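You operate a simulated robot arm through the tools that you are given. There is no shell and no other tool.

You are at the controls of a simulated robot arm. One attempt, no reset.

JOB
Wind the orange picket out and thread the green picket in its place.
Fine: crank back to the start first; the orange picket goes on the grey mat. Set down upright: orange picket.

It is judged by the outcome, as a careful person would: the job done as asked, and still so three seconds after it is handed in. It fails if anything else is knocked over, pushed out of place, dropped, spilled or broken.

ROBOT AND FRAMES
A 7-joint arm with a two-finger parallel gripper, fixed in place. Base frame: the origin is on the floor under the middle of its stand, x ahead of it, y to its left, z up. Readings come in m, rad, newtons and seconds.
It reaches about 1.247 m from its shoulder. Its first joint turns from -2.304 to 2.304 rad. Payload 3.91 kg.
Tool frame: the origin (TCP) lies between the finger pads and is the grasp point; the fingertips stand 0.03 m ahead of it; z points along the fingers, y is the line along which they close. The gripper opens to 0.11 m. The fingers are 0.02 m wide and 0.01 m thick; the gripper's body (0.048 by 0.112 m) begins 0.055 m behind the TCP.
Orientation is that of the tool frame in the base frame, as [roll, pitch, yaw] about the fixed x, y, z axes, in that order (R = Rz(yaw) Ry(pitch) Rx(roll)). With the fingers straight down and closing along the base's y, the tool's x points along the base's -x, its y along +y and its z along -z.

CONTROLS
- The arm moves only by the tool move_arm. Its argument "moves" is text: rows parted by semicolons, each of 7 numbers parted by spaces: the shift along the tool's x, y, z in units of 250 mm (1.0 is 250 mm), then the turn, a rotation vector about the tool's x, y, z in units of 45 degrees (1.0 is 45 degrees), then the opening, from 0 (shut) to 1 (fully open). In form: x y z ax ay az gripper; .... A call has 1 to 20 rows; each row is the pose to reach, as a shift and turn from the pose commanded when the call began, along the tool's axes at that moment. A call with a number of a shift or a turn outside -1 to 1 is refused whole. Each row takes 0.2 s and may step no farther than 0.05 m and 0.15 rad from the row before; otherwise, or with a gripper value out of range, the whole call is refused. Where a pose cannot be reached the arm comes as near as it can. A force on the tool above 40 N (or 10 N above the force at the start of the call, whichever is more), or a blocked arm, ends the call early, and 0.2 s more pass. The fingers move at their own pace (about 0.108 m/s each) and stop on an object; they squeeze with about 29 N. The grip force told is the motor's: it shows also when the fingers shut on nothing. Time passes only in rows, and 0.2 s behind the last, so rows that repeat a pose let the fingers close. It gives the time, the measured TCP pose, the force on the tool (base axes), the opening and the grip force at its end, in the units of the frame above (readings bear some noise), with the torque about the TCP (base axes, N m) and any sound that the robot's microphone picked up.
- Cameras (640 x 400 px; columns grow to the right, rows downward): "scene" is fixed at [0.0512, -0.6495, 1.4547]; the picture's right is [0.44, -0.90, 0.00], its down [-0.43, -0.21, -0.88] and it looks along [0.79, 0.39, -0.47] (base axes); focal length 342 px, centre (320, 200). "wrist" rides on the gripper at [0.072, 0.017, -0.103] in the tool frame; the picture's right is [-0.23, 0.97, 0.00], its down [-0.76, -0.18, -0.62] and it looks along [-0.61, -0.14, 0.78] (tool axes); focal length 222 px, centre (320, 200). There is no depth. A picture from a camera that has moved, and an enlarged one, comes with that camera's place and axes in the base frame and with its lens.
- grab_frame(camera): a new picture of that camera. No time passes.
- enlarge(camera, box): a new picture of the part [left, top, right, bottom] of that camera's present view, enlarged. No time passes.
- close_job(): hands the job in; it is judged then, once.

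Places have to be worked out from the pictures, the camera data and where the tool is seen. Open the gripper and draw the arm clear of the work before you hand the job in, unless the task says otherwise.

The tools are called after "Emit:" as name(argument=value, ...) on one line, values as JSON. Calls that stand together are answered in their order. move_arm: Moves the arm, as the interface text tells. Its arguments: {"type":"object","properties":{"moves":{"type":"string"}},"required":["moves"]} The other tools are called the same way: grab_frame (camera) takes a picture; enlarge (camera, box) takes an enlarged picture of a part of a camera's view; close_job () hands the job in.

At the start:

```text
t: 0.0
position: [0.3947, -0.3127, 1.2746]
tcp_rot: [3.14, 0.0, 3.141]
ft_force: [-0.6, 0.3, 0.1]
torque: [-0.01, 0.01, -0.01]
opening: 0.1102
finger_force: 0.1
```

scene: 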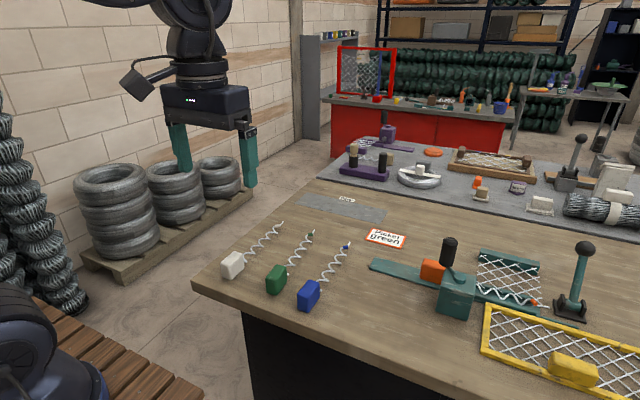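
wrist: 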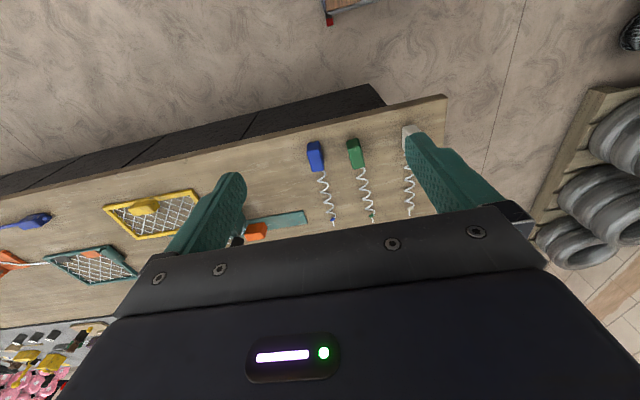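

I'll start by looking closely at the work area: the fixture with the orange picket, the crank and levers, and the loose pickets.

Emit:
enlarge(camera="scene", box=[350, 220, 610, 390])

Emit:
enlarge(camera="scene", box=[200, 180, 420, 320])

Emit:
enlarge(camera="scene", box=[320, 100, 640, 260])

Emit:
enlarge(camera="wrist", box=[0, 100, 460, 340])

```text
2.35 times, centred on (480, 305) of scene
camera zoom: at [0.0512, -0.6495, 1.4547], right [0.44, -0.9, 0.0], down [-0.43, -0.21, -0.88], along [0.79, 0.39, -0.47], focal length 805 px, centre (-56, -47)
```

zoom: 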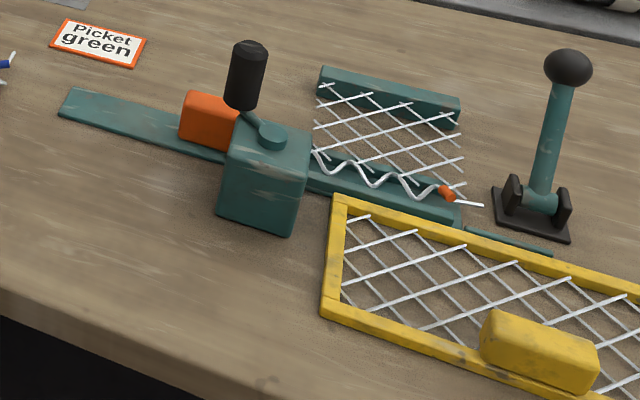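

```text
2.86 times, centred on (310, 250) of scene
camera zoom: at [0.0512, -0.6495, 1.4547], right [0.44, -0.9, 0.0], down [-0.43, -0.21, -0.88], along [0.79, 0.39, -0.47], focal length 978 px, centre (349, 57)
```

zoom: 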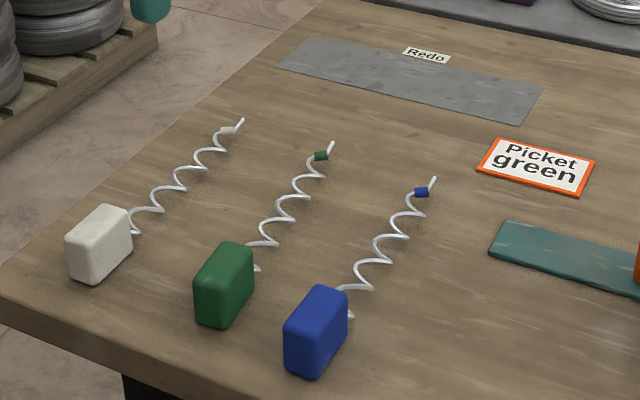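

```text
2.00 times, centred on (480, 180) of scene
camera zoom: at [0.0512, -0.6495, 1.4547], right [0.44, -0.9, 0.0], down [-0.43, -0.21, -0.88], along [0.79, 0.39, -0.47], focal length 685 px, centre (0, 240)
```

zoom: 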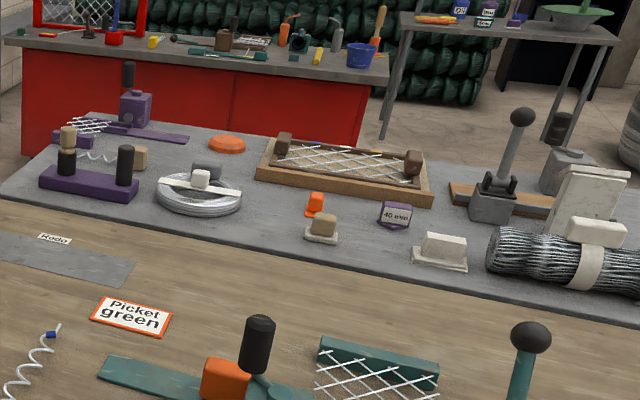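

```text
1.39 times, centred on (230, 220) of wrist
camera zoom: at [0.3225, -0.2962, 1.3782], right [0.23, 0.97, 0.0], down [0.76, -0.18, 0.62], along [0.61, -0.14, -0.78], focal length 309 px, centre (445, 172)
```

zoom: 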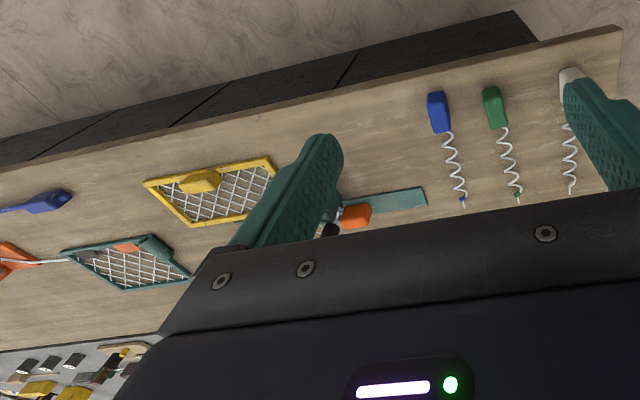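

The fixture appears to be a track with the orange block behind a crank housing, and the spiral threaded through the mesh. I'll zoom further to understand the mechanism before moving.

Emit:
enlarge(camera="scene", box=[410, 225, 500, 325])

Emit:
enlarge(camera="scene", box=[465, 240, 605, 325])

Emit:
enlarge(camera="scene", box=[255, 225, 355, 315])

Emit:
enlarge(camera="scene", box=[360, 240, 460, 300])

Emit:
enlarge(camera="scene", box=[290, 180, 410, 260])

```text
4.00 times, centred on (455, 275) of scene
camera zoom: at [0.0512, -0.6495, 1.4547], right [0.44, -0.9, 0.0], down [-0.43, -0.21, -0.88], along [0.79, 0.39, -0.47], focal length 1369 px, centre (-220, -100)
```

zoom: 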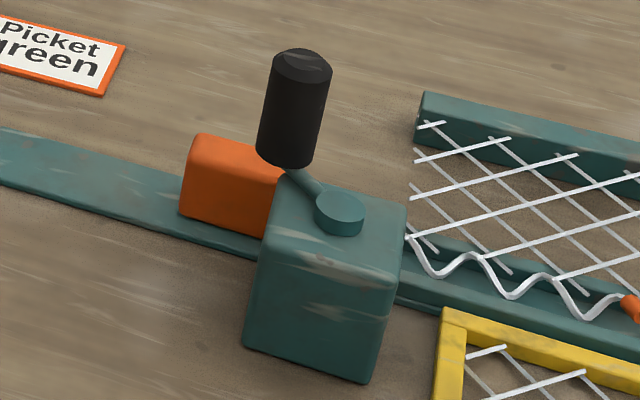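

```text
4.57 times, centred on (535, 282) of scene
camera zoom: at [0.0512, -0.6495, 1.4547], right [0.44, -0.9, 0.0], down [-0.43, -0.21, -0.88], along [0.79, 0.39, -0.47], focal length 1565 px, centre (-663, -177)
```

zoom: 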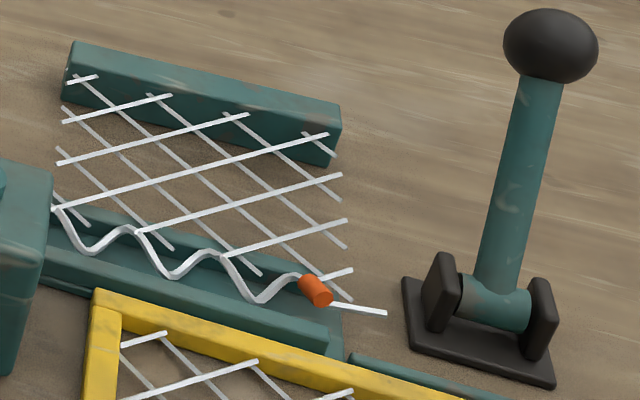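

```text
4.44 times, centred on (305, 270) of scene
camera zoom: at [0.0512, -0.6495, 1.4547], right [0.44, -0.9, 0.0], down [-0.43, -0.21, -0.88], along [0.79, 0.39, -0.47], focal length 1521 px, centre (387, -111)
```

zoom: 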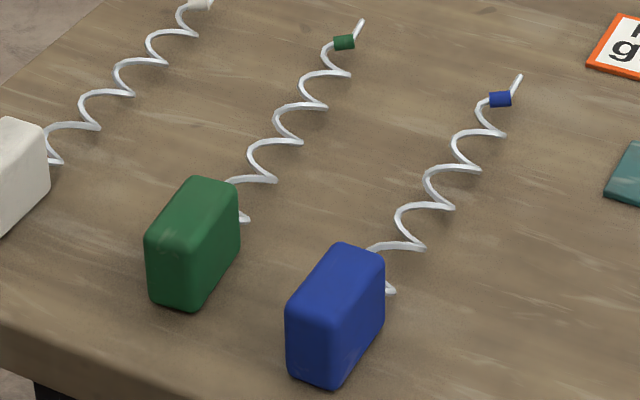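

```text
6.40 times, centred on (410, 270) of scene
camera zoom: at [0.0512, -0.6495, 1.4547], right [0.44, -0.9, 0.0], down [-0.43, -0.21, -0.88], along [0.79, 0.39, -0.47], focal length 2191 px, centre (-256, -248)
```

zoom: 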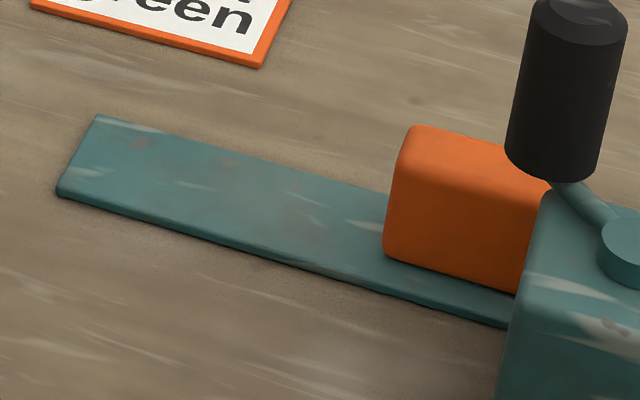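

```text
5.00 times, centred on (350, 220) of scene
camera zoom: at [0.0512, -0.6495, 1.4547], right [0.44, -0.9, 0.0], down [-0.43, -0.21, -0.88], along [0.79, 0.39, -0.47], focal length 1712 px, centre (170, 100)
```

zoom: 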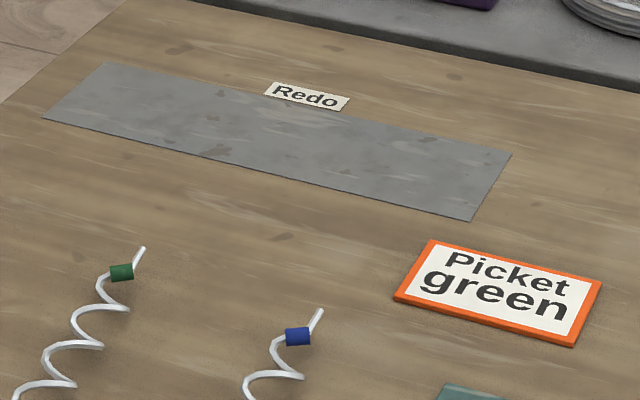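

The rough layout: table top is at about z≈0.87, the crank housing is near (0.74,-0.65), the track runs mostly along -y, and the loose pickets are near x≈0.6, y≈-0.2…-0.35. I'll move the arm over the fixture, staying high, for a second viewpoint to triangulate from.

Emit:
move_arm(moves="-0.08 -0.157 0.058 0 0 0 1; -0.16 -0.314 0.116 0 0 0 1; -0.24 -0.471 0.174 0 0 0 1; -0.32 -0.628 0.232 0 0 0 1; -0.4 -0.785 0.29 0 0 0 1; -0.48 -0.94 0.35 0 0 0 1")

Emit:
grab_frame(camera="wrist")

Emit:
grab_frame(camera="scene")

```text
t: 1.4
position: [0.5181, -0.5493, 1.1885]
tcp_rot: [3.14, 0.001, 3.14]
ft_force: [-0.9, 0.4, 1.6]
torque: [-0.02, -0.07, 0.02]
opening: 0.1102
finger_force: 0.0
```

```text
taken
camera wrist: at [0.4445, -0.5325, 1.2923], right [0.23, 0.97, 0.0], down [0.76, -0.18, 0.62], along [0.61, -0.14, -0.78], focal length 222 px, centre (320, 200)
```

wrist: 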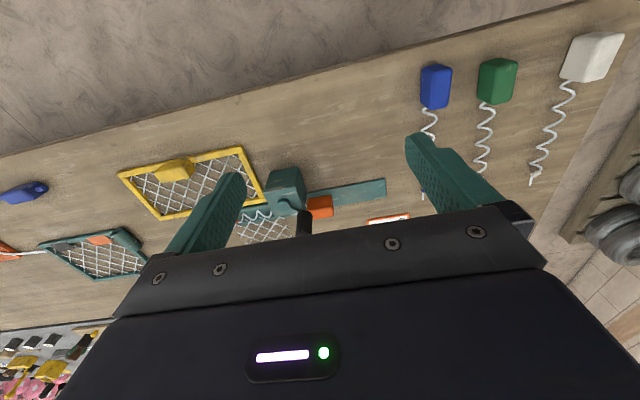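

```text
taken
```

scene: 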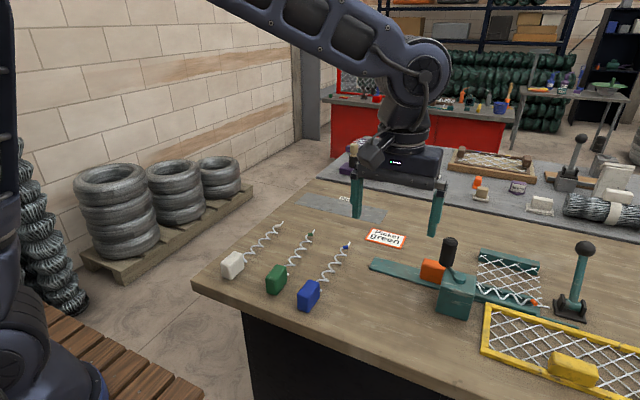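

The wrist view now shows the fixture between the fingers. I'll enlarge it to get matched points.

Emit:
enlarge(camera="wrist", box=[230, 150, 400, 250])

Emit:
enlarge(camera="wrist", box=[400, 30, 640, 200])

Emit:
enlarge(camera="wrist", box=[100, 130, 270, 270])

```text
3.76 times, centred on (315, 200) of wrist
camera zoom: at [0.4445, -0.5325, 1.2923], right [0.23, 0.97, 0.0], down [0.76, -0.18, 0.62], along [0.61, -0.14, -0.78], focal length 836 px, centre (339, 200)
```

zoom: 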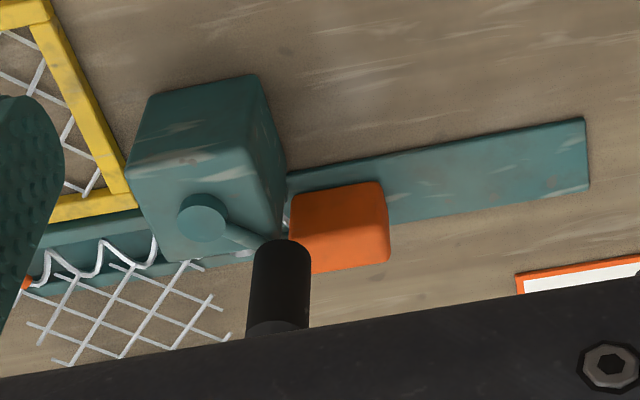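

```text
2.35 times, centred on (520, 115) of wrist
camera zoom: at [0.4445, -0.5325, 1.2923], right [0.23, 0.97, 0.0], down [0.76, -0.18, 0.62], along [0.61, -0.14, -0.78], focal length 523 px, centre (-151, 400)
```

zoom: 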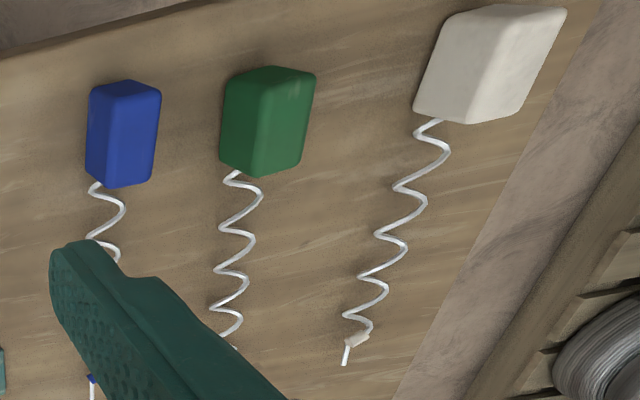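

```text
2.86 times, centred on (185, 200) of wrist
camera zoom: at [0.4445, -0.5325, 1.2923], right [0.23, 0.97, 0.0], down [0.76, -0.18, 0.62], along [0.61, -0.14, -0.78], focal length 635 px, centre (706, 200)
```

zoom: 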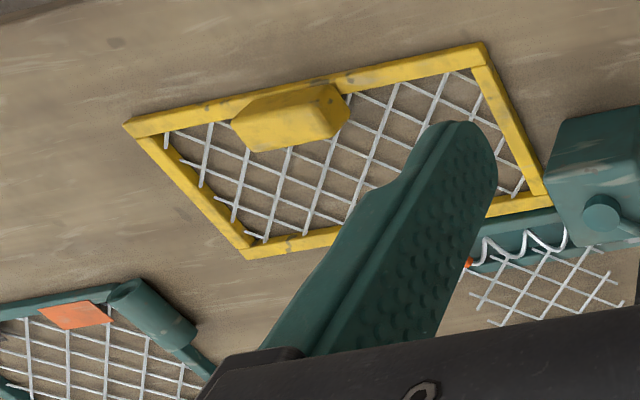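

Triangulation gives the track along -y (x≈0.751–0.806, left end y≈-0.450, top z≈0.863), the crank hub at (0.706,-0.667,0.954) and the knob at (0.738,-0.633), z≈0.955–1.017. I'll slide sideways at this height to inspect the lever and the right end of the fixture.

Emit:
move_arm(moves="0 -0.18 0 0 0 0 1; 0 -0.36 0 0 0 0 1; 0 -0.54 0 0 0 0 1; 0 -0.72 0 0 0 0 1; 0 -0.9 0 0 0 0 1")

Emit:
grab_frame(camera="wrist")

Emit:
enlarge(camera="wrist", box=[220, 120, 420, 250])

Emit:
enlarge(camera="scene", box=[530, 230, 640, 340])

```text
t: 2.6
position: [0.5157, -0.7734, 1.1873]
tcp_rot: [3.141, 0.001, 3.141]
ft_force: [-0.5, 0.0, 0.6]
torque: [-0.05, 0.02, -0.01]
opening: 0.11
finger_force: 0.2
```

```text
taken
camera wrist: at [0.4437, -0.7565, 1.2911], right [0.23, 0.97, 0.0], down [0.76, -0.18, 0.62], along [0.61, -0.14, -0.78], focal length 222 px, centre (320, 200)
```

wrist: 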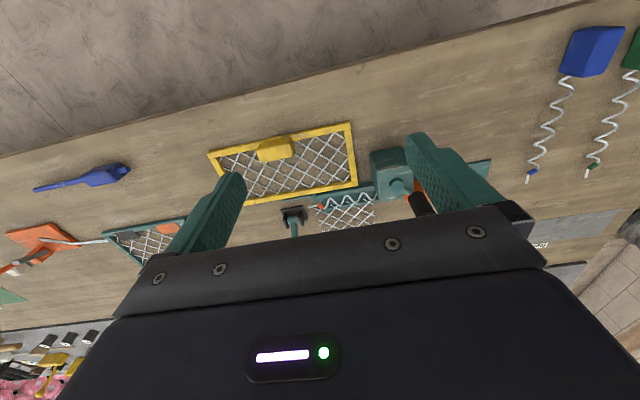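

```text
3.08 times, centred on (320, 185) of wrist
camera zoom: at [0.4437, -0.7565, 1.2911], right [0.23, 0.97, 0.0], down [0.76, -0.18, 0.62], along [0.61, -0.14, -0.78], focal length 684 px, centre (320, 246)
```

zoom: 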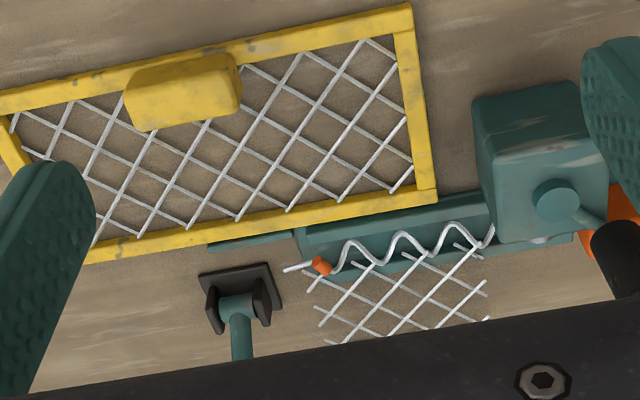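

```text
3.64 times, centred on (585, 285) of scene
camera zoom: at [0.0512, -0.6495, 1.4547], right [0.44, -0.9, 0.0], down [-0.43, -0.21, -0.88], along [0.79, 0.39, -0.47], focal length 1245 px, centre (-644, -109)
```

zoom: 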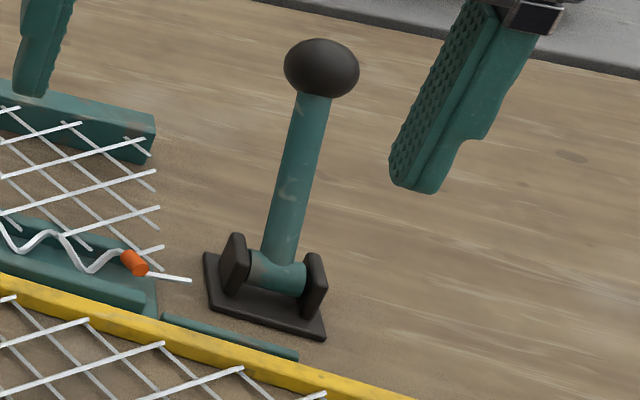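

The lever is a separate hinged piece to the right of the track, and a small bar lies by the yellow frame; neither seems to touch the orange picket. I'll hover over the crank hub at a safe height to refine the hub and knob positions.

Emit:
move_arm(moves="-0.127 0.07 0.058 0 0 0 1; -0.254 0.141 0.116 0 0 0 1; -0.382 0.212 0.174 0 0 0 1; -0.509 0.283 0.232 0 0 0 1; -0.636 0.353 0.29 0 0 0 1; -0.764 0.424 0.348 0 0 0 1; -0.764 0.424 0.348 0 0 0 1")

Emit:
grab_frame(camera="wrist")

Emit:
enlarge(camera="wrist", box=[240, 80, 400, 200])

Emit:
enlarge(camera="scene", box=[420, 220, 500, 320])

```text
t: 4.2
position: [0.7074, -0.6662, 1.1]
tcp_rot: [-3.141, -0.001, 3.141]
ft_force: [-0.4, -0.3, 0.6]
torque: [0.0, 0.01, -0.01]
opening: 0.11
finger_force: 0.1
```

```text
taken
camera wrist: at [0.6343, -0.6505, 1.2038], right [0.23, 0.97, 0.0], down [0.76, -0.18, 0.62], along [0.61, -0.14, -0.78], focal length 222 px, centre (320, 200)
```

wrist: 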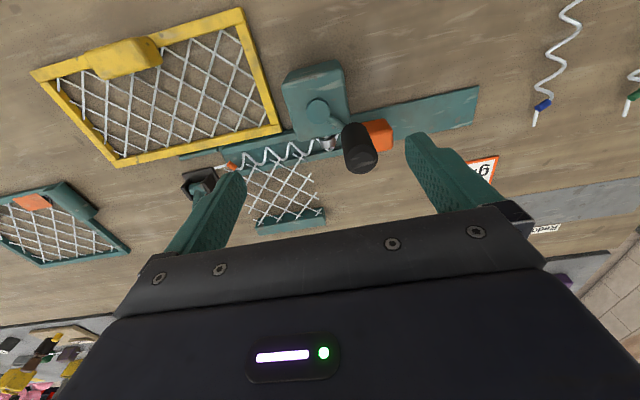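

```text
3.33 times, centred on (320, 140) of wrist
camera zoom: at [0.6343, -0.6505, 1.2038], right [0.23, 0.97, 0.0], down [0.76, -0.18, 0.62], along [0.61, -0.14, -0.78], focal length 740 px, centre (320, 400)
```

zoom: 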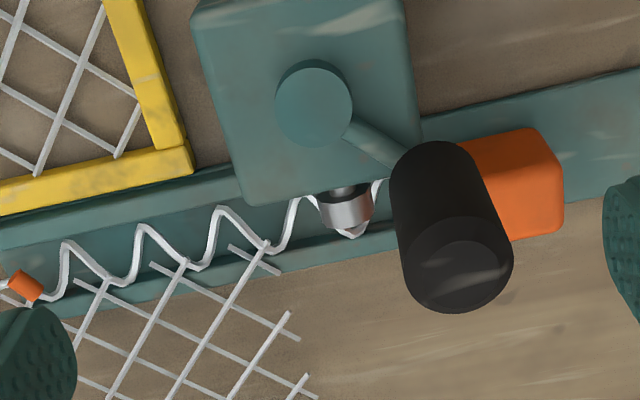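

```text
4.00 times, centred on (460, 270) of scene
camera zoom: at [0.0512, -0.6495, 1.4547], right [0.44, -0.9, 0.0], down [-0.43, -0.21, -0.88], along [0.79, 0.39, -0.47], focal length 1369 px, centre (-240, -80)
```

zoom: 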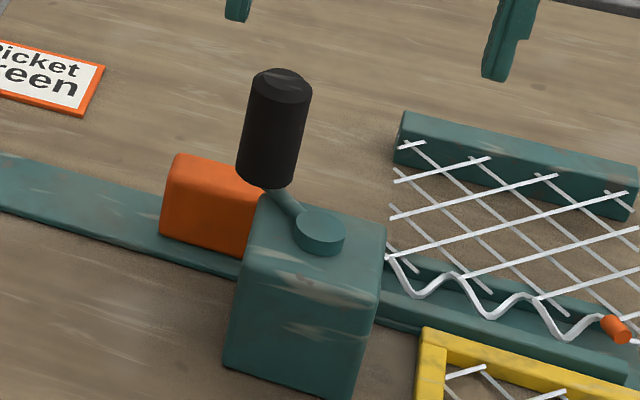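

This closer view shows a silver drive pin from the housing engaging the spiral. Refined estimates: hub ≈(0.710,-0.6687,0.950), knob ≈(0.743,-0.6345), so the crank radius is about 0.048. I'll move over the knob and check alignment just above it.

Emit:
move_arm(moves="-0.075 0.065 0.0 0 0 0 1; -0.149 0.129 0.0 0 0 0 1; -0.149 0.129 0.09 0 0 0 1; -0.149 0.129 0.16 0 0 0 1; -0.149 0.129 0.16 0 0 0 1")

Emit:
grab_frame(camera="wrist")

Emit:
enlarge(camera="scene", box=[400, 180, 520, 320])

```text
t: 5.4
position: [0.7429, -0.634, 1.0597]
tcp_rot: [-3.141, 0.001, 3.141]
ft_force: [-0.5, -0.3, -0.5]
torque: [0.02, -0.01, 0.0]
opening: 0.11
finger_force: 0.0
```

```text
taken
camera wrist: at [0.6707, -0.6179, 1.1632], right [0.23, 0.97, 0.0], down [0.76, -0.18, 0.62], along [0.61, -0.14, -0.78], focal length 222 px, centre (320, 200)
```

wrist: 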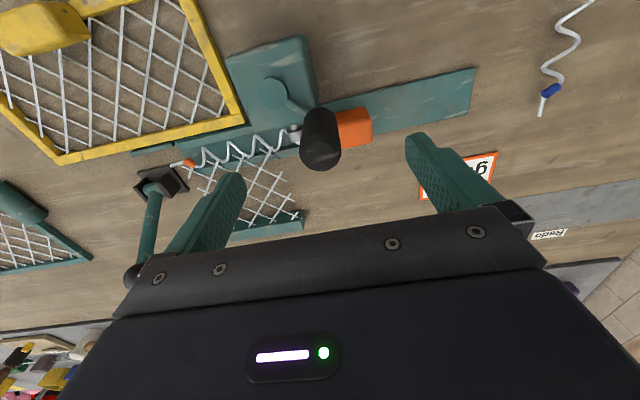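

```text
2.86 times, centred on (460, 250) of scene
camera zoom: at [0.0512, -0.6495, 1.4547], right [0.44, -0.9, 0.0], down [-0.43, -0.21, -0.88], along [0.79, 0.39, -0.47], focal length 978 px, centre (-80, 57)
```

zoom: 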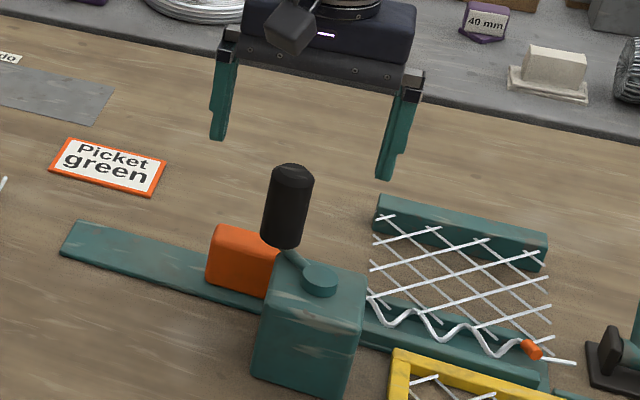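

The knob is centred between the fingers (column ≈321) and lines up in x. I'll descend to z≈1.0 and close on it.

Emit:
move_arm(moves="0 0 0.12 0 0 0 1; 0 0 0.24 0 0 0 1; 0 0 0.24 0 0 0 1; 0 0 0.24 0 0 0 0.5; 0 0 0.24 0 0 0 0.2; 0 0 0.24 0 0 0 0.2; 0 0 0.24 0 0 0 0.2")

Emit:
grab_frame(camera="wrist")

```text
t: 7.0
position: [0.7438, -0.6333, 1.0009]
tcp_rot: [3.14, 0.001, -3.141]
ft_force: [-0.5, 1.0, -3.3]
torque: [-0.81, -0.05, 0.01]
opening: 0.0315
finger_force: 45.1
```

```text
taken
camera wrist: at [0.6703, -0.6178, 1.1044], right [0.23, 0.97, 0.0], down [0.76, -0.18, 0.62], along [0.61, -0.14, -0.78], focal length 222 px, centre (320, 200)
```

wrist: 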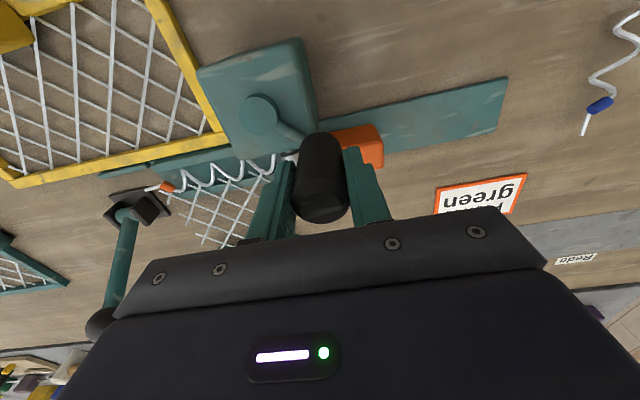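

The knob is gripped (opening 0.0315). I'll test with a small counter-clockwise turn of about 10° about the hub and watch the force.

Emit:
move_arm(moves="0.0062 0.0055 0 0 0 0 0.2; 0.0124 0.011 0 0 0 0 0.2; 0.019 0.016 0 0 0 0 0.2; 0.0256 0.0209 0 0 0 0 0.2; 0.0256 0.0209 0 0 0 0 0.2")

Emit:
enlarge(camera="scene", box=[400, 220, 560, 320])

```text
t: 8.2
position: [0.7352, -0.6279, 1.001]
tcp_rot: [-3.139, 0.0, 3.14]
ft_force: [-0.2, -1.7, -3.1]
torque: [-0.83, 0.05, -0.02]
opening: 0.0312
finger_force: 45.1
```

```text
4.00 times, centred on (480, 270) of scene
camera zoom: at [0.0512, -0.6495, 1.4547], right [0.44, -0.9, 0.0], down [-0.43, -0.21, -0.88], along [0.79, 0.39, -0.47], focal length 1369 px, centre (-320, -80)
```

zoom: 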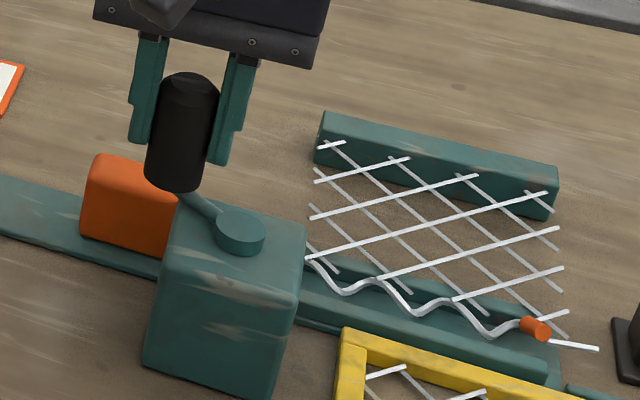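

It turned with almost no resistance, but 10° is too little to see any picket motion. I'll continue another 40° the same way and compare the ferrule's position.

Emit:
move_arm(moves="0.0144 0.008 0 0 0 0 0.2; 0.0288 0.0161 0 0 0 0 0.2; 0.0444 0.0217 0 0 0 0 0.2; 0.06 0.0269 0 0 0 0 0.2; 0.0763 0.03 0 0 0 0 0.2; 0.0927 0.0322 0 0 0 0 0.2; 0.1092 0.0324 0 0 0 0 0.2; 0.1257 0.0316 0 0 0 0 0.2; 0.1257 0.0316 0 0 0 0 0.2")

Emit:
enlarge(camera="scene", box=[400, 220, 560, 320])

```text
t: 10.2
position: [0.7052, -0.6212, 0.9999]
tcp_rot: [-3.141, -0.001, 3.141]
ft_force: [0.3, 32.8, 16.9]
torque: [-0.42, -0.03, 0.03]
opening: 0.0314
finger_force: 45.4
```

```text
4.00 times, centred on (480, 270) of scene
camera zoom: at [0.0512, -0.6495, 1.4547], right [0.44, -0.9, 0.0], down [-0.43, -0.21, -0.88], along [0.79, 0.39, -0.47], focal length 1369 px, centre (-320, -80)
```

zoom: 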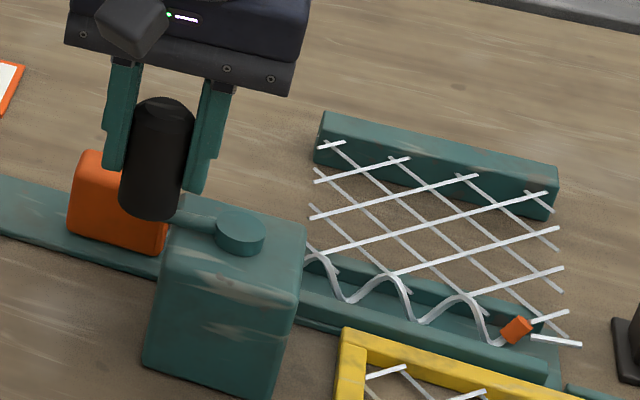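

Counter-clockwise winds it out: the ferrule and the block both shifted left. The 33 N in +y is radial, meaning my circle is slightly too small in y, so I'll nudge +y and read the force to recalibrate the hub centre.

Emit:
move_arm(moves="0 0.004 0 0 0 0 0.2; 0 0.008 0 0 0 0 0.2; 0 0.008 0 0 0 0 0.2")

```text
t: 11.0
position: [0.7049, -0.6204, 1.0007]
tcp_rot: [-3.14, 0.0, 3.141]
ft_force: [-1.2, 14.7, 13.3]
torque: [0.89, -0.1, 0.03]
opening: 0.0313
finger_force: 45.0
```

Moving 2 mm halved the force. The data fit hub=(0.7065,-0.668), r=0.05, so I'll continue counter-clockwise to θ=180° on that refined circle.

Emit:
move_arm(moves="0.0015 0.0052 0 0 0 0 0.2; 0.0463 -0.0015 0 0 0 0 0.2; 0.0945 -0.0215 0 0 0 0 0.2; 0.1359 -0.0533 0 0 0 0 0.2; 0.1677 -0.0947 0 0 0 0 0.2; 0.1877 -0.1429 0 0 0 0 0.2; 0.1945 -0.1947 0 0 0 0 0.2; 0.1945 -0.1947 0 0 0 0 0.2")

Emit:
enlarge(camera="scene", box=[400, 220, 560, 320])

```text
t: 12.8
position: [0.6571, -0.6686, 1.0009]
tcp_rot: [3.141, -0.002, -3.141]
ft_force: [9.5, 1.9, 2.5]
torque: [-0.62, 0.11, 0.03]
opening: 0.0312
finger_force: 44.9
```

```text
4.00 times, centred on (480, 270) of scene
camera zoom: at [0.0512, -0.6495, 1.4547], right [0.44, -0.9, 0.0], down [-0.43, -0.21, -0.88], along [0.79, 0.39, -0.47], focal length 1369 px, centre (-320, -80)
```

zoom: 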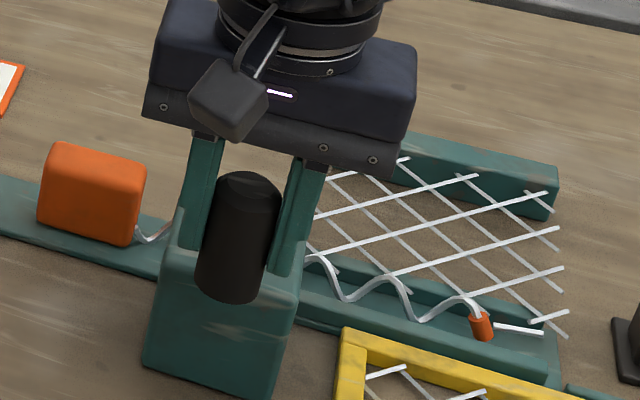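

That works smoothly, with forces under 10 N, and the orange block has moved out about 27 mm. I'll continue counter-clockwise another half turn to θ=360°.

Emit:
move_arm(moves="-0.0068 -0.0518 0 0 0 0 0.2; -0.0268 -0.1 0 0 0 0 0.2; -0.0586 -0.1414 0 0 0 0 0.2; -0.1 -0.1732 0 0 0 0 0.2; -0.1482 -0.1932 0 0 0 0 0.2; -0.2 -0.2 0 0 0 0 0.2; -0.2518 -0.1932 0 0 0 0 0.2; -0.3 -0.1732 0 0 0 0 0.2; -0.3414 -0.1414 0 0 0 0 0.2; -0.3732 -0.1 0 0 0 0 0.2; -0.3932 -0.0518 0 0 0 0 0.2; -0.4 0 0 0 0 0 0.2; -0.4 0 0 0 0 0 0.2")

Emit:
enlarge(camera="scene", box=[360, 210, 560, 330])

```text
t: 15.6
position: [0.7588, -0.6659, 0.9999]
tcp_rot: [3.139, -0.001, -3.141]
ft_force: [11.0, 3.1, 7.4]
torque: [-0.72, 0.14, 0.01]
opening: 0.0315
finger_force: 45.0
```

```text
3.20 times, centred on (460, 270) of scene
camera zoom: at [0.0512, -0.6495, 1.4547], right [0.44, -0.9, 0.0], down [-0.43, -0.21, -0.88], along [0.79, 0.39, -0.47], focal length 1095 px, centre (-128, -24)
```

zoom: 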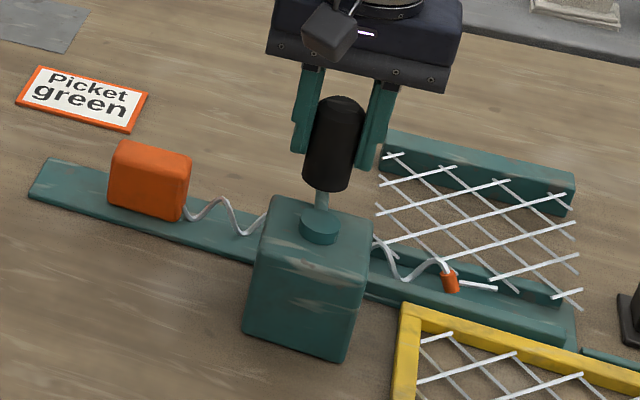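

One more half turn moved it about 42 mm; the block's left edge is now near y≈-0.512 and the tip is still in the first mesh cells. I'll continue another half turn.

Emit:
move_arm(moves="0.0068 0.0518 0 0 0 0 0.2; 0.0268 0.1 0 0 0 0 0.2; 0.0586 0.1414 0 0 0 0 0.2; 0.1 0.1732 0 0 0 0 0.2; 0.1482 0.1932 0 0 0 0 0.2; 0.2 0.2 0 0 0 0 0.2; 0.2518 0.1932 0 0 0 0 0.2; 0.3 0.1732 0 0 0 0 0.2; 0.3414 0.1414 0 0 0 0 0.2; 0.3732 0.1 0 0 0 0 0.2; 0.3932 0.0518 0 0 0 0 0.2; 0.4 0 0 0 0 0 0.2; 0.4 0 0 0 0 0 0.2")

Emit:
enlarge(camera="scene", box=[360, 210, 560, 330])

Emit:
grab_frame(camera="wrist")

```text
t: 17.6
position: [0.6748, -0.6319, 1.0004]
tcp_rot: [-3.14, 0.005, -3.139]
ft_force: [4.7, -8.7, -2.9]
torque: [0.79, -0.02, -0.03]
opening: 0.0314
finger_force: 44.8
stopped in row 10: the force on the tool passed its limit at 41 N (the readings are from after the stop); the commanded pose is now the measured one
```

```text
3.20 times, centred on (460, 270) of scene
camera zoom: at [0.0512, -0.6495, 1.4547], right [0.44, -0.9, 0.0], down [-0.43, -0.21, -0.88], along [0.79, 0.39, -0.47], focal length 1095 px, centre (-128, -24)
```

zoom: 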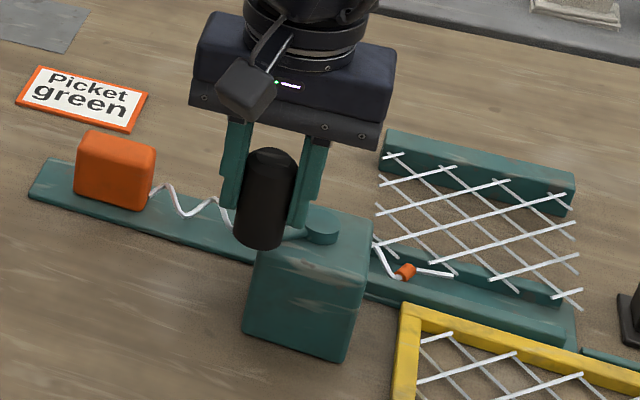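

```text
taken
camera wrist: at [0.6011, -0.616, 1.1039], right [0.23, 0.97, 0.0], down [0.76, -0.18, 0.63], along [0.61, -0.14, -0.78], focal length 222 px, centre (320, 200)
```

wrist: 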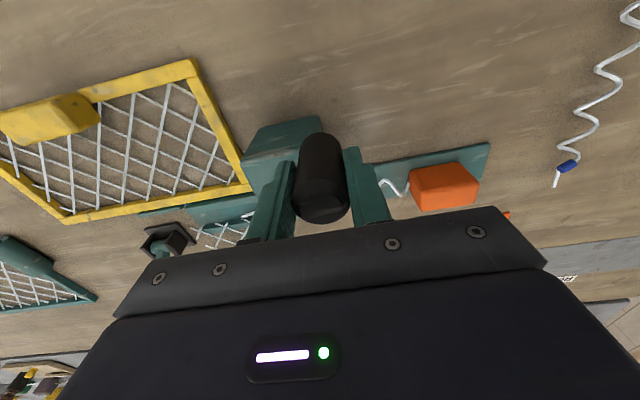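

The call stopped at 41 N with the crank near θ≈131°, 445° from where it began, and the block's left edge near y≈-0.484. That is either the start stop or a local bind, so I'll press on gently by a few degrees to tell which.

Emit:
move_arm(moves="0.0073 -0.0005 0 0 0 0 0.2; 0.0146 -0.003 0 0 0 0 0.2; 0.0205 -0.009 0 0 0 0 0.2; 0.0264 -0.0158 0 0 0 0 0.2; 0.0264 -0.0158 0 0 0 0 0.2")

Emit:
enlarge(camera="scene", box=[360, 210, 560, 330])

```text
t: 18.3
position: [0.6714, -0.6347, 0.9998]
tcp_rot: [-3.137, 0.007, -3.141]
ft_force: [11.6, -13.2, -9.3]
torque: [0.78, -0.32, -0.06]
opening: 0.0315
finger_force: 46.0
stopped in row 3: the force on the tool passed its limit at 41 N (the readings are from after the stop); the commanded pose is now the measured one
```

```text
3.20 times, centred on (460, 270) of scene
camera zoom: at [0.0512, -0.6495, 1.4547], right [0.44, -0.9, 0.0], down [-0.43, -0.21, -0.88], along [0.79, 0.39, -0.47], focal length 1095 px, centre (-128, -24)
```

zoom: 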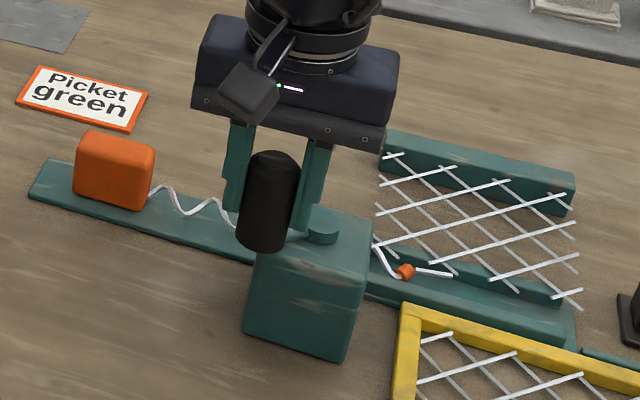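

The force was mostly radial, inward, which suggests the hub centre is really a bit more in +x (≈0.709). I'll re-try a few degrees on the corrected circle to separate a bind from the real stop.

Emit:
move_arm(moves="0.0 0.0 0 0 0 0 0.2; 0.0045 -0.006 0 0 0 0 0.2; 0.009 -0.0122 0 0 0 0 0.2; 0.0134 -0.0185 0 0 0 0 0.2; 0.0134 -0.0185 0 0 0 0 0.2")

Emit:
enlarge(camera="scene", box=[360, 210, 560, 330])

```text
t: 19.5
position: [0.6688, -0.6393, 1.0015]
tcp_rot: [-3.138, 0.005, -3.139]
ft_force: [12.1, -7.1, -15.9]
torque: [0.95, -0.04, -0.04]
opening: 0.0312
finger_force: 44.9
```

```text
3.20 times, centred on (460, 270) of scene
camera zoom: at [0.0512, -0.6495, 1.4547], right [0.44, -0.9, 0.0], down [-0.43, -0.21, -0.88], along [0.79, 0.39, -0.47], focal length 1095 px, centre (-128, -24)
```

zoom: 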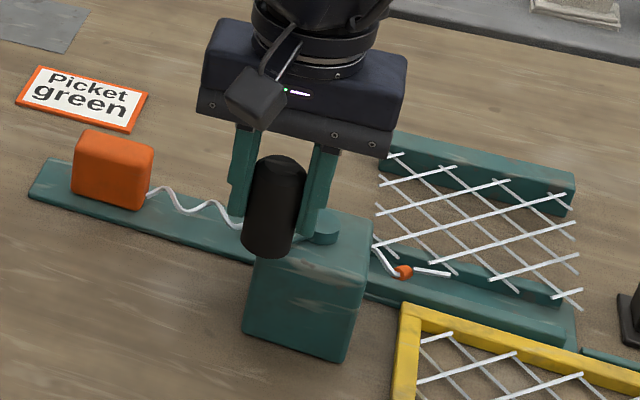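

The block is still moving out, so that was only a radial bind. I'll continue on the corrected circle (hub 0.709,-0.668) in 10° steps to θ≈195°.

Emit:
move_arm(moves="0.0095 -0.0148 0 0 0 0 0.2; 0.0175 -0.0302 0 0 0 0 0.2; 0.0294 -0.0629 0 0 0 0 0.2; 0.0354 -0.0973 0 0 0 0 0.2; 0.0354 -0.1321 0 0 0 0 0.2; 0.0294 -0.1665 0 0 0 0 0.2; 0.0294 -0.1665 0 0 0 0 0.2")

Emit:
enlarge(camera="scene", box=[360, 210, 560, 330])

```text
t: 21.2
position: [0.6596, -0.6816, 1.0]
tcp_rot: [-3.136, 0.001, 3.14]
ft_force: [2.4, -1.6, -5.4]
torque: [0.97, -0.27, -0.02]
opening: 0.0312
finger_force: 44.7
stopped in row 7: the force on the tool passed its limit at 41 N (the readings are from after the stop); the commanded pose is now the measured one
```

```text
3.20 times, centred on (460, 270) of scene
camera zoom: at [0.0512, -0.6495, 1.4547], right [0.44, -0.9, 0.0], down [-0.43, -0.21, -0.88], along [0.79, 0.39, -0.47], focal length 1095 px, centre (-128, -24)
```

zoom: 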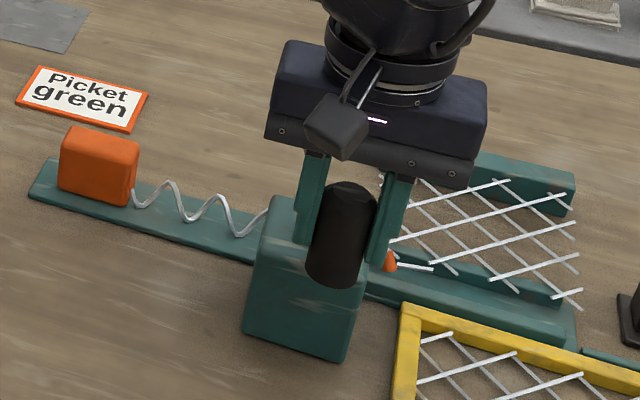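

The block is now at y≈-0.469 and still progressing. Grip friction on the turning knob seems to cause the spikes, so I'll ease the grip and see whether the finger force drops.

Emit:
move_arm(moves="0 0 0 0 0 0 0.283; 0 0 0 0 0 0 0.283; 0 0 0 0 0 0 0.283")

```text
t: 22.0
position: [0.6592, -0.6812, 1.002]
tcp_rot: [-3.138, 0.002, -3.141]
ft_force: [0.1, -0.4, 1.7]
torque: [0.02, 0.0, -0.04]
opening: 0.0319
finger_force: 1.1
```

Emit:
move_arm(moves="0 0 0 0 0 0 0.275; 0 0 0 0 0 0 0.272; 0 0 0 0 0 0 0.272")

```text
t: 22.8
position: [0.6577, -0.6813, 1.0008]
tcp_rot: [-3.137, 0.004, -3.141]
ft_force: [0.8, -1.9, 5.0]
torque: [0.98, -0.07, -0.01]
opening: 0.0313
finger_force: 45.3
```

A slightly tighter command already gives full force, so I'll try values in between for a light grip.

Emit:
move_arm(moves="0 0 0 0 0 0 0.2815; 0 0 0 0 0 0 0.2815; 0 0 0 0 0 0 0.2815")

Emit:
grab_frame(camera="wrist")

```text
t: 23.6
position: [0.6587, -0.682, 1.0015]
tcp_rot: [-3.138, 0.003, -3.14]
ft_force: [-0.2, -0.6, -0.3]
torque: [0.04, -0.03, 0.03]
opening: 0.0321
finger_force: 0.8
```

```text
taken
camera wrist: at [0.5858, -0.6643, 1.1044], right [0.23, 0.97, 0.0], down [0.76, -0.18, 0.63], along [0.61, -0.14, -0.78], focal length 222 px, centre (320, 200)
```

wrist: 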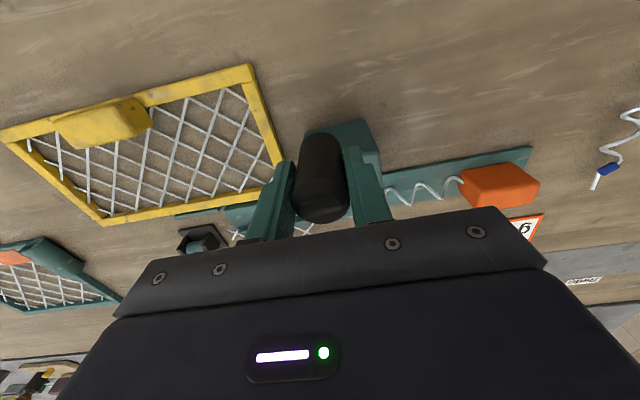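

Now it's loose. I'll close again and turn further while rotating the gripper with the crank, so the knob doesn't have to slip in the pads; that should show whether a real stop has been reached.

Emit:
move_arm(moves="-0.0044 0.0026 0 0 0 0 0.2815; -0.0044 0.0026 0 0 0 0 0.26; -0.0044 0.0026 0 0 0 0 0.26; -0.0128 -0.0221 0 0 0 -0.1667 0.26; -0.0244 -0.0456 0 0 0 -0.333 0.26; -0.0389 -0.0674 0 0 0 -0.5 0.26; -0.0562 -0.087 0 0 0 -0.667 0.26; -0.0562 -0.087 0 0 0 -0.667 0.26")

Emit:
enlarge(camera="scene", box=[360, 210, 560, 330])

```text
t: 25.4
position: [0.671, -0.7032, 1.0011]
tcp_rot: [-3.136, 0.002, -2.618]
ft_force: [-17.3, -12.8, -1.8]
torque: [0.66, 0.78, -0.02]
opening: 0.0312
finger_force: 45.0
```

```text
3.20 times, centred on (460, 270) of scene
camera zoom: at [0.0512, -0.6495, 1.4547], right [0.44, -0.9, 0.0], down [-0.43, -0.21, -0.88], along [0.79, 0.39, -0.47], focal length 1095 px, centre (-128, -24)
```

zoom: 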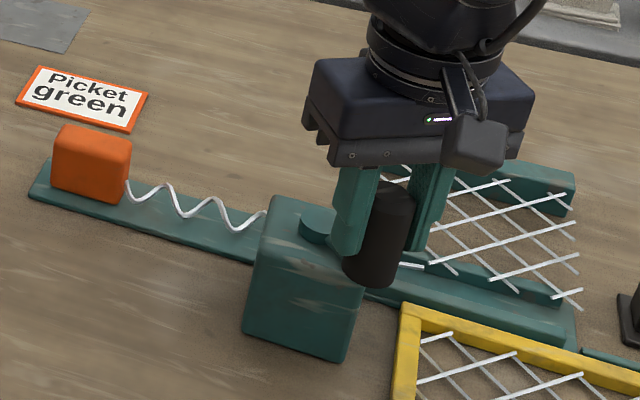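

Still winding out (block's left edge y≈-0.462) with no hard stop. I'll continue another 30° with the gripper rotating along, on a slightly adjusted circle.

Emit:
move_arm(moves="-0.0018 -0.0267 0 0 0 -0.1667 0.26; -0.0134 -0.0503 0 0 0 -0.333 0.26; -0.0281 -0.0722 0 0 0 -0.5 0.26; -0.0454 -0.092 0 0 0 -0.667 0.26; -0.0454 -0.092 0 0 0 -0.667 0.26")

Emit:
enlarge(camera="scene", box=[360, 210, 560, 330])

```text
t: 26.4
position: [0.6884, -0.7169, 1.0013]
tcp_rot: [3.139, -0.001, -2.128]
ft_force: [-19.7, 12.2, 8.2]
torque: [0.09, -0.72, 0.04]
opening: 0.0309
finger_force: 45.3
stopped in row 4: the force on the tool passed its limit at 52 N (the readings are from after the stop); the commanded pose is now the measured one
```

```text
3.20 times, centred on (460, 270) of scene
camera zoom: at [0.0512, -0.6495, 1.4547], right [0.44, -0.9, 0.0], down [-0.43, -0.21, -0.88], along [0.79, 0.39, -0.47], focal length 1095 px, centre (-128, -24)
```

zoom: 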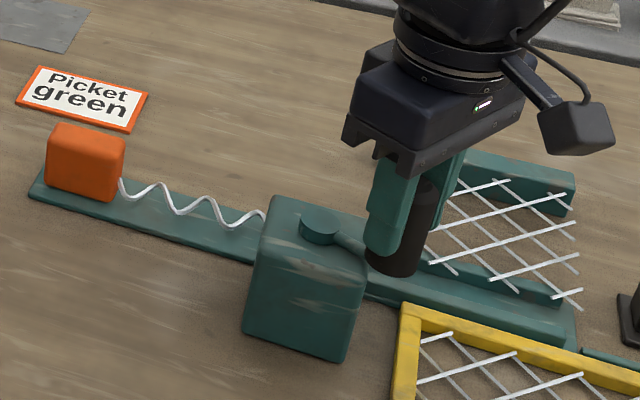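

The resistance is now clearly tangential (peak 52 N), so this is the stop: the crank is back at start at θ≈248°, with the block at the left end of the track. I'll release the knob, rise straight up, and look.

Emit:
move_arm(moves="0 0 0 0 0 0 0.4; 0 0 0 0 0 0 0.7; 0 0 0 0 0 0 0.7; 0 0 -0.15 0 0 0 0.7; 0 0 -0.3 0 0 0 0.7; 0 0 -0.45 0 0 0 0.7; 0 0 -0.6 0 0 0 0.7; 0 0 -0.6 0 0 0 0.7")

Emit:
enlarge(camera="scene", box=[360, 210, 560, 330])

Emit:
grab_frame(camera="wrist")

```text
t: 28.2
position: [0.6905, -0.7161, 1.1481]
tcp_rot: [3.14, -0.002, -2.126]
ft_force: [0.2, 0.6, -0.2]
torque: [-0.02, 0.02, -0.02]
opening: 0.0772
finger_force: 0.2
```

```text
3.20 times, centred on (460, 270) of scene
camera zoom: at [0.0512, -0.6495, 1.4547], right [0.44, -0.9, 0.0], down [-0.43, -0.21, -0.88], along [0.79, 0.39, -0.47], focal length 1095 px, centre (-128, -24)
```

zoom: 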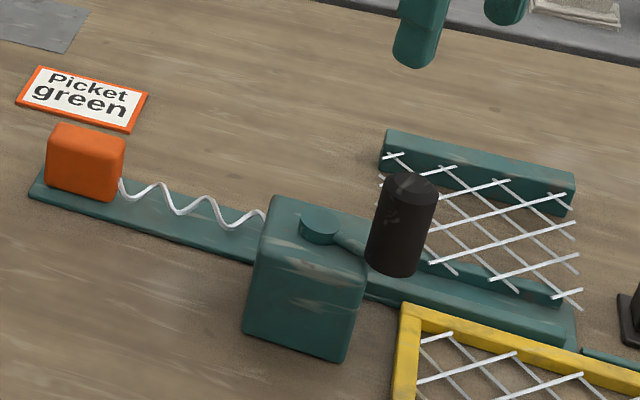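

```text
taken
camera wrist: at [0.6382, -0.7693, 1.2521], right [-0.71, 0.71, 0.0], down [0.55, 0.55, 0.62], along [0.44, 0.44, -0.78], focal length 222 px, centre (320, 200)
```

wrist: 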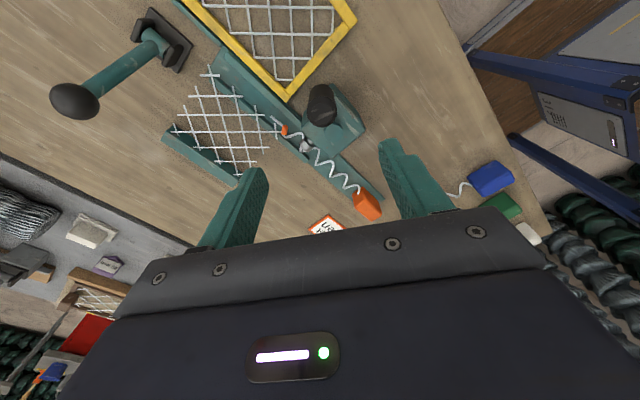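

Emit:
enlarge(camera="wrist", box=[240, 80, 400, 230])

Emit:
enlarge(camera="scene", box=[360, 240, 440, 290])

```text
2.67 times, centred on (320, 155) of wrist
camera zoom: at [0.6382, -0.7693, 1.2521], right [-0.71, 0.71, 0.0], down [0.55, 0.55, 0.62], along [0.44, 0.44, -0.78], focal length 592 px, centre (320, 320)
```

zoom: 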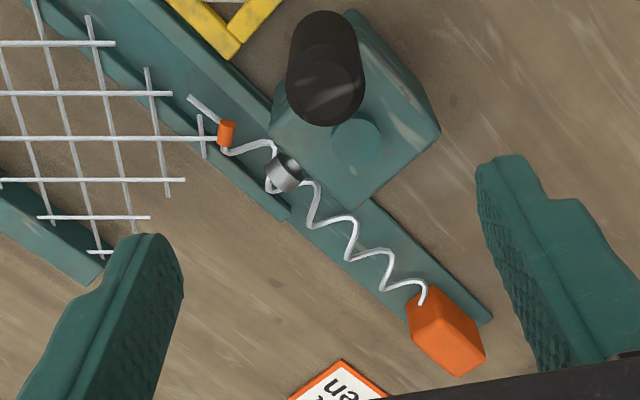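

```text
8.00 times, centred on (400, 265) of scene
camera zoom: at [0.0512, -0.6495, 1.4547], right [0.44, -0.9, 0.0], down [-0.43, -0.21, -0.88], along [0.79, 0.39, -0.47], focal length 2738 px, centre (-320, -320)
```

zoom: 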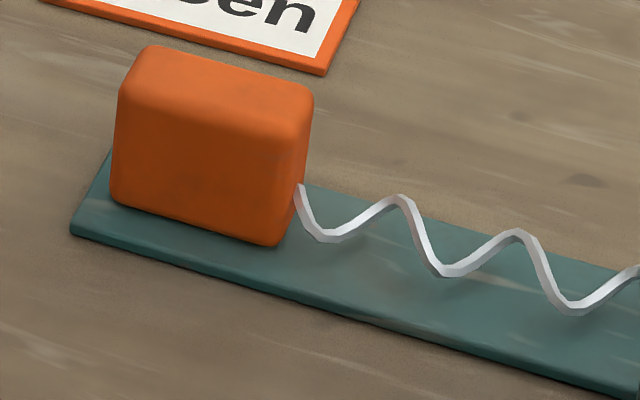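

The orange picket is at the start with its tip just clear of the mesh. The silver drive pin sits by the coils, so I need a closer look before lifting: I'll rotate the gripper back square and view from above the pin.

Emit:
move_arm(moves="-0.059 -0.023 0.02 0 0 0.1667 0.7; -0.118 -0.047 0.04 0 0 0.333 0.7; -0.178 -0.07 0.06 0 0 0.5 0.7; -0.237 -0.093 0.08 0 0 0.667 0.7; -0.296 -0.117 0.1 0 0 0.833 0.7; -0.355 -0.14 0.125 0 0 1.0 0.7; -0.355 -0.14 0.125 0 0 1.0 0.7")

Emit:
move_arm(moves="0 0 0 0 0 0.15 0.9; 0 0 0 0 0 0.2905 0.9; 0 0 0 0 0 0.2905 0.9")

Emit:
grab_frame(camera="wrist")

Emit:
enlarge(camera="wrist", box=[250, 80, 410, 200])

```text
t: 29.8
position: [0.7674, -0.6589, 1.1193]
tcp_rot: [3.141, -0.001, -2.913]
ft_force: [-0.6, 0.0, -0.1]
torque: [-0.02, 0.01, -0.01]
opening: 0.077
finger_force: 0.1
```

```text
t: 30.6
position: [0.7663, -0.6594, 1.1184]
tcp_rot: [-3.14, -0.003, 3.141]
ft_force: [0.1, 0.0, 0.1]
torque: [-0.02, 0.01, -0.02]
opening: 0.099
finger_force: 0.0
```

```text
taken
camera wrist: at [0.6941, -0.6428, 1.2226], right [0.23, 0.97, 0.0], down [0.76, -0.18, 0.62], along [0.61, -0.14, -0.78], focal length 222 px, centre (320, 200)
```

wrist: 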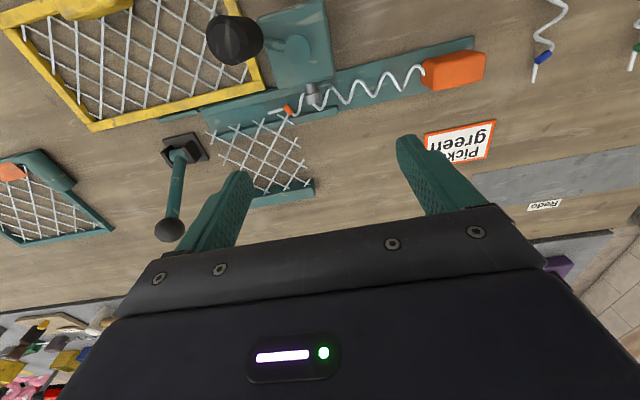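

```text
3.33 times, centred on (330, 140) of wrist
camera zoom: at [0.6941, -0.6428, 1.2226], right [0.23, 0.97, 0.0], down [0.76, -0.18, 0.62], along [0.61, -0.14, -0.78], focal length 740 px, centre (287, 400)
```

zoom: 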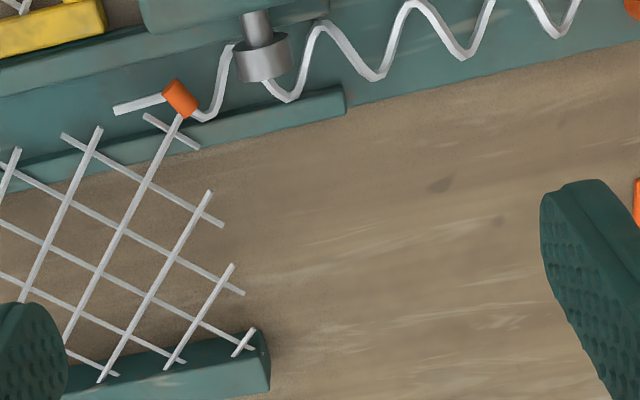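

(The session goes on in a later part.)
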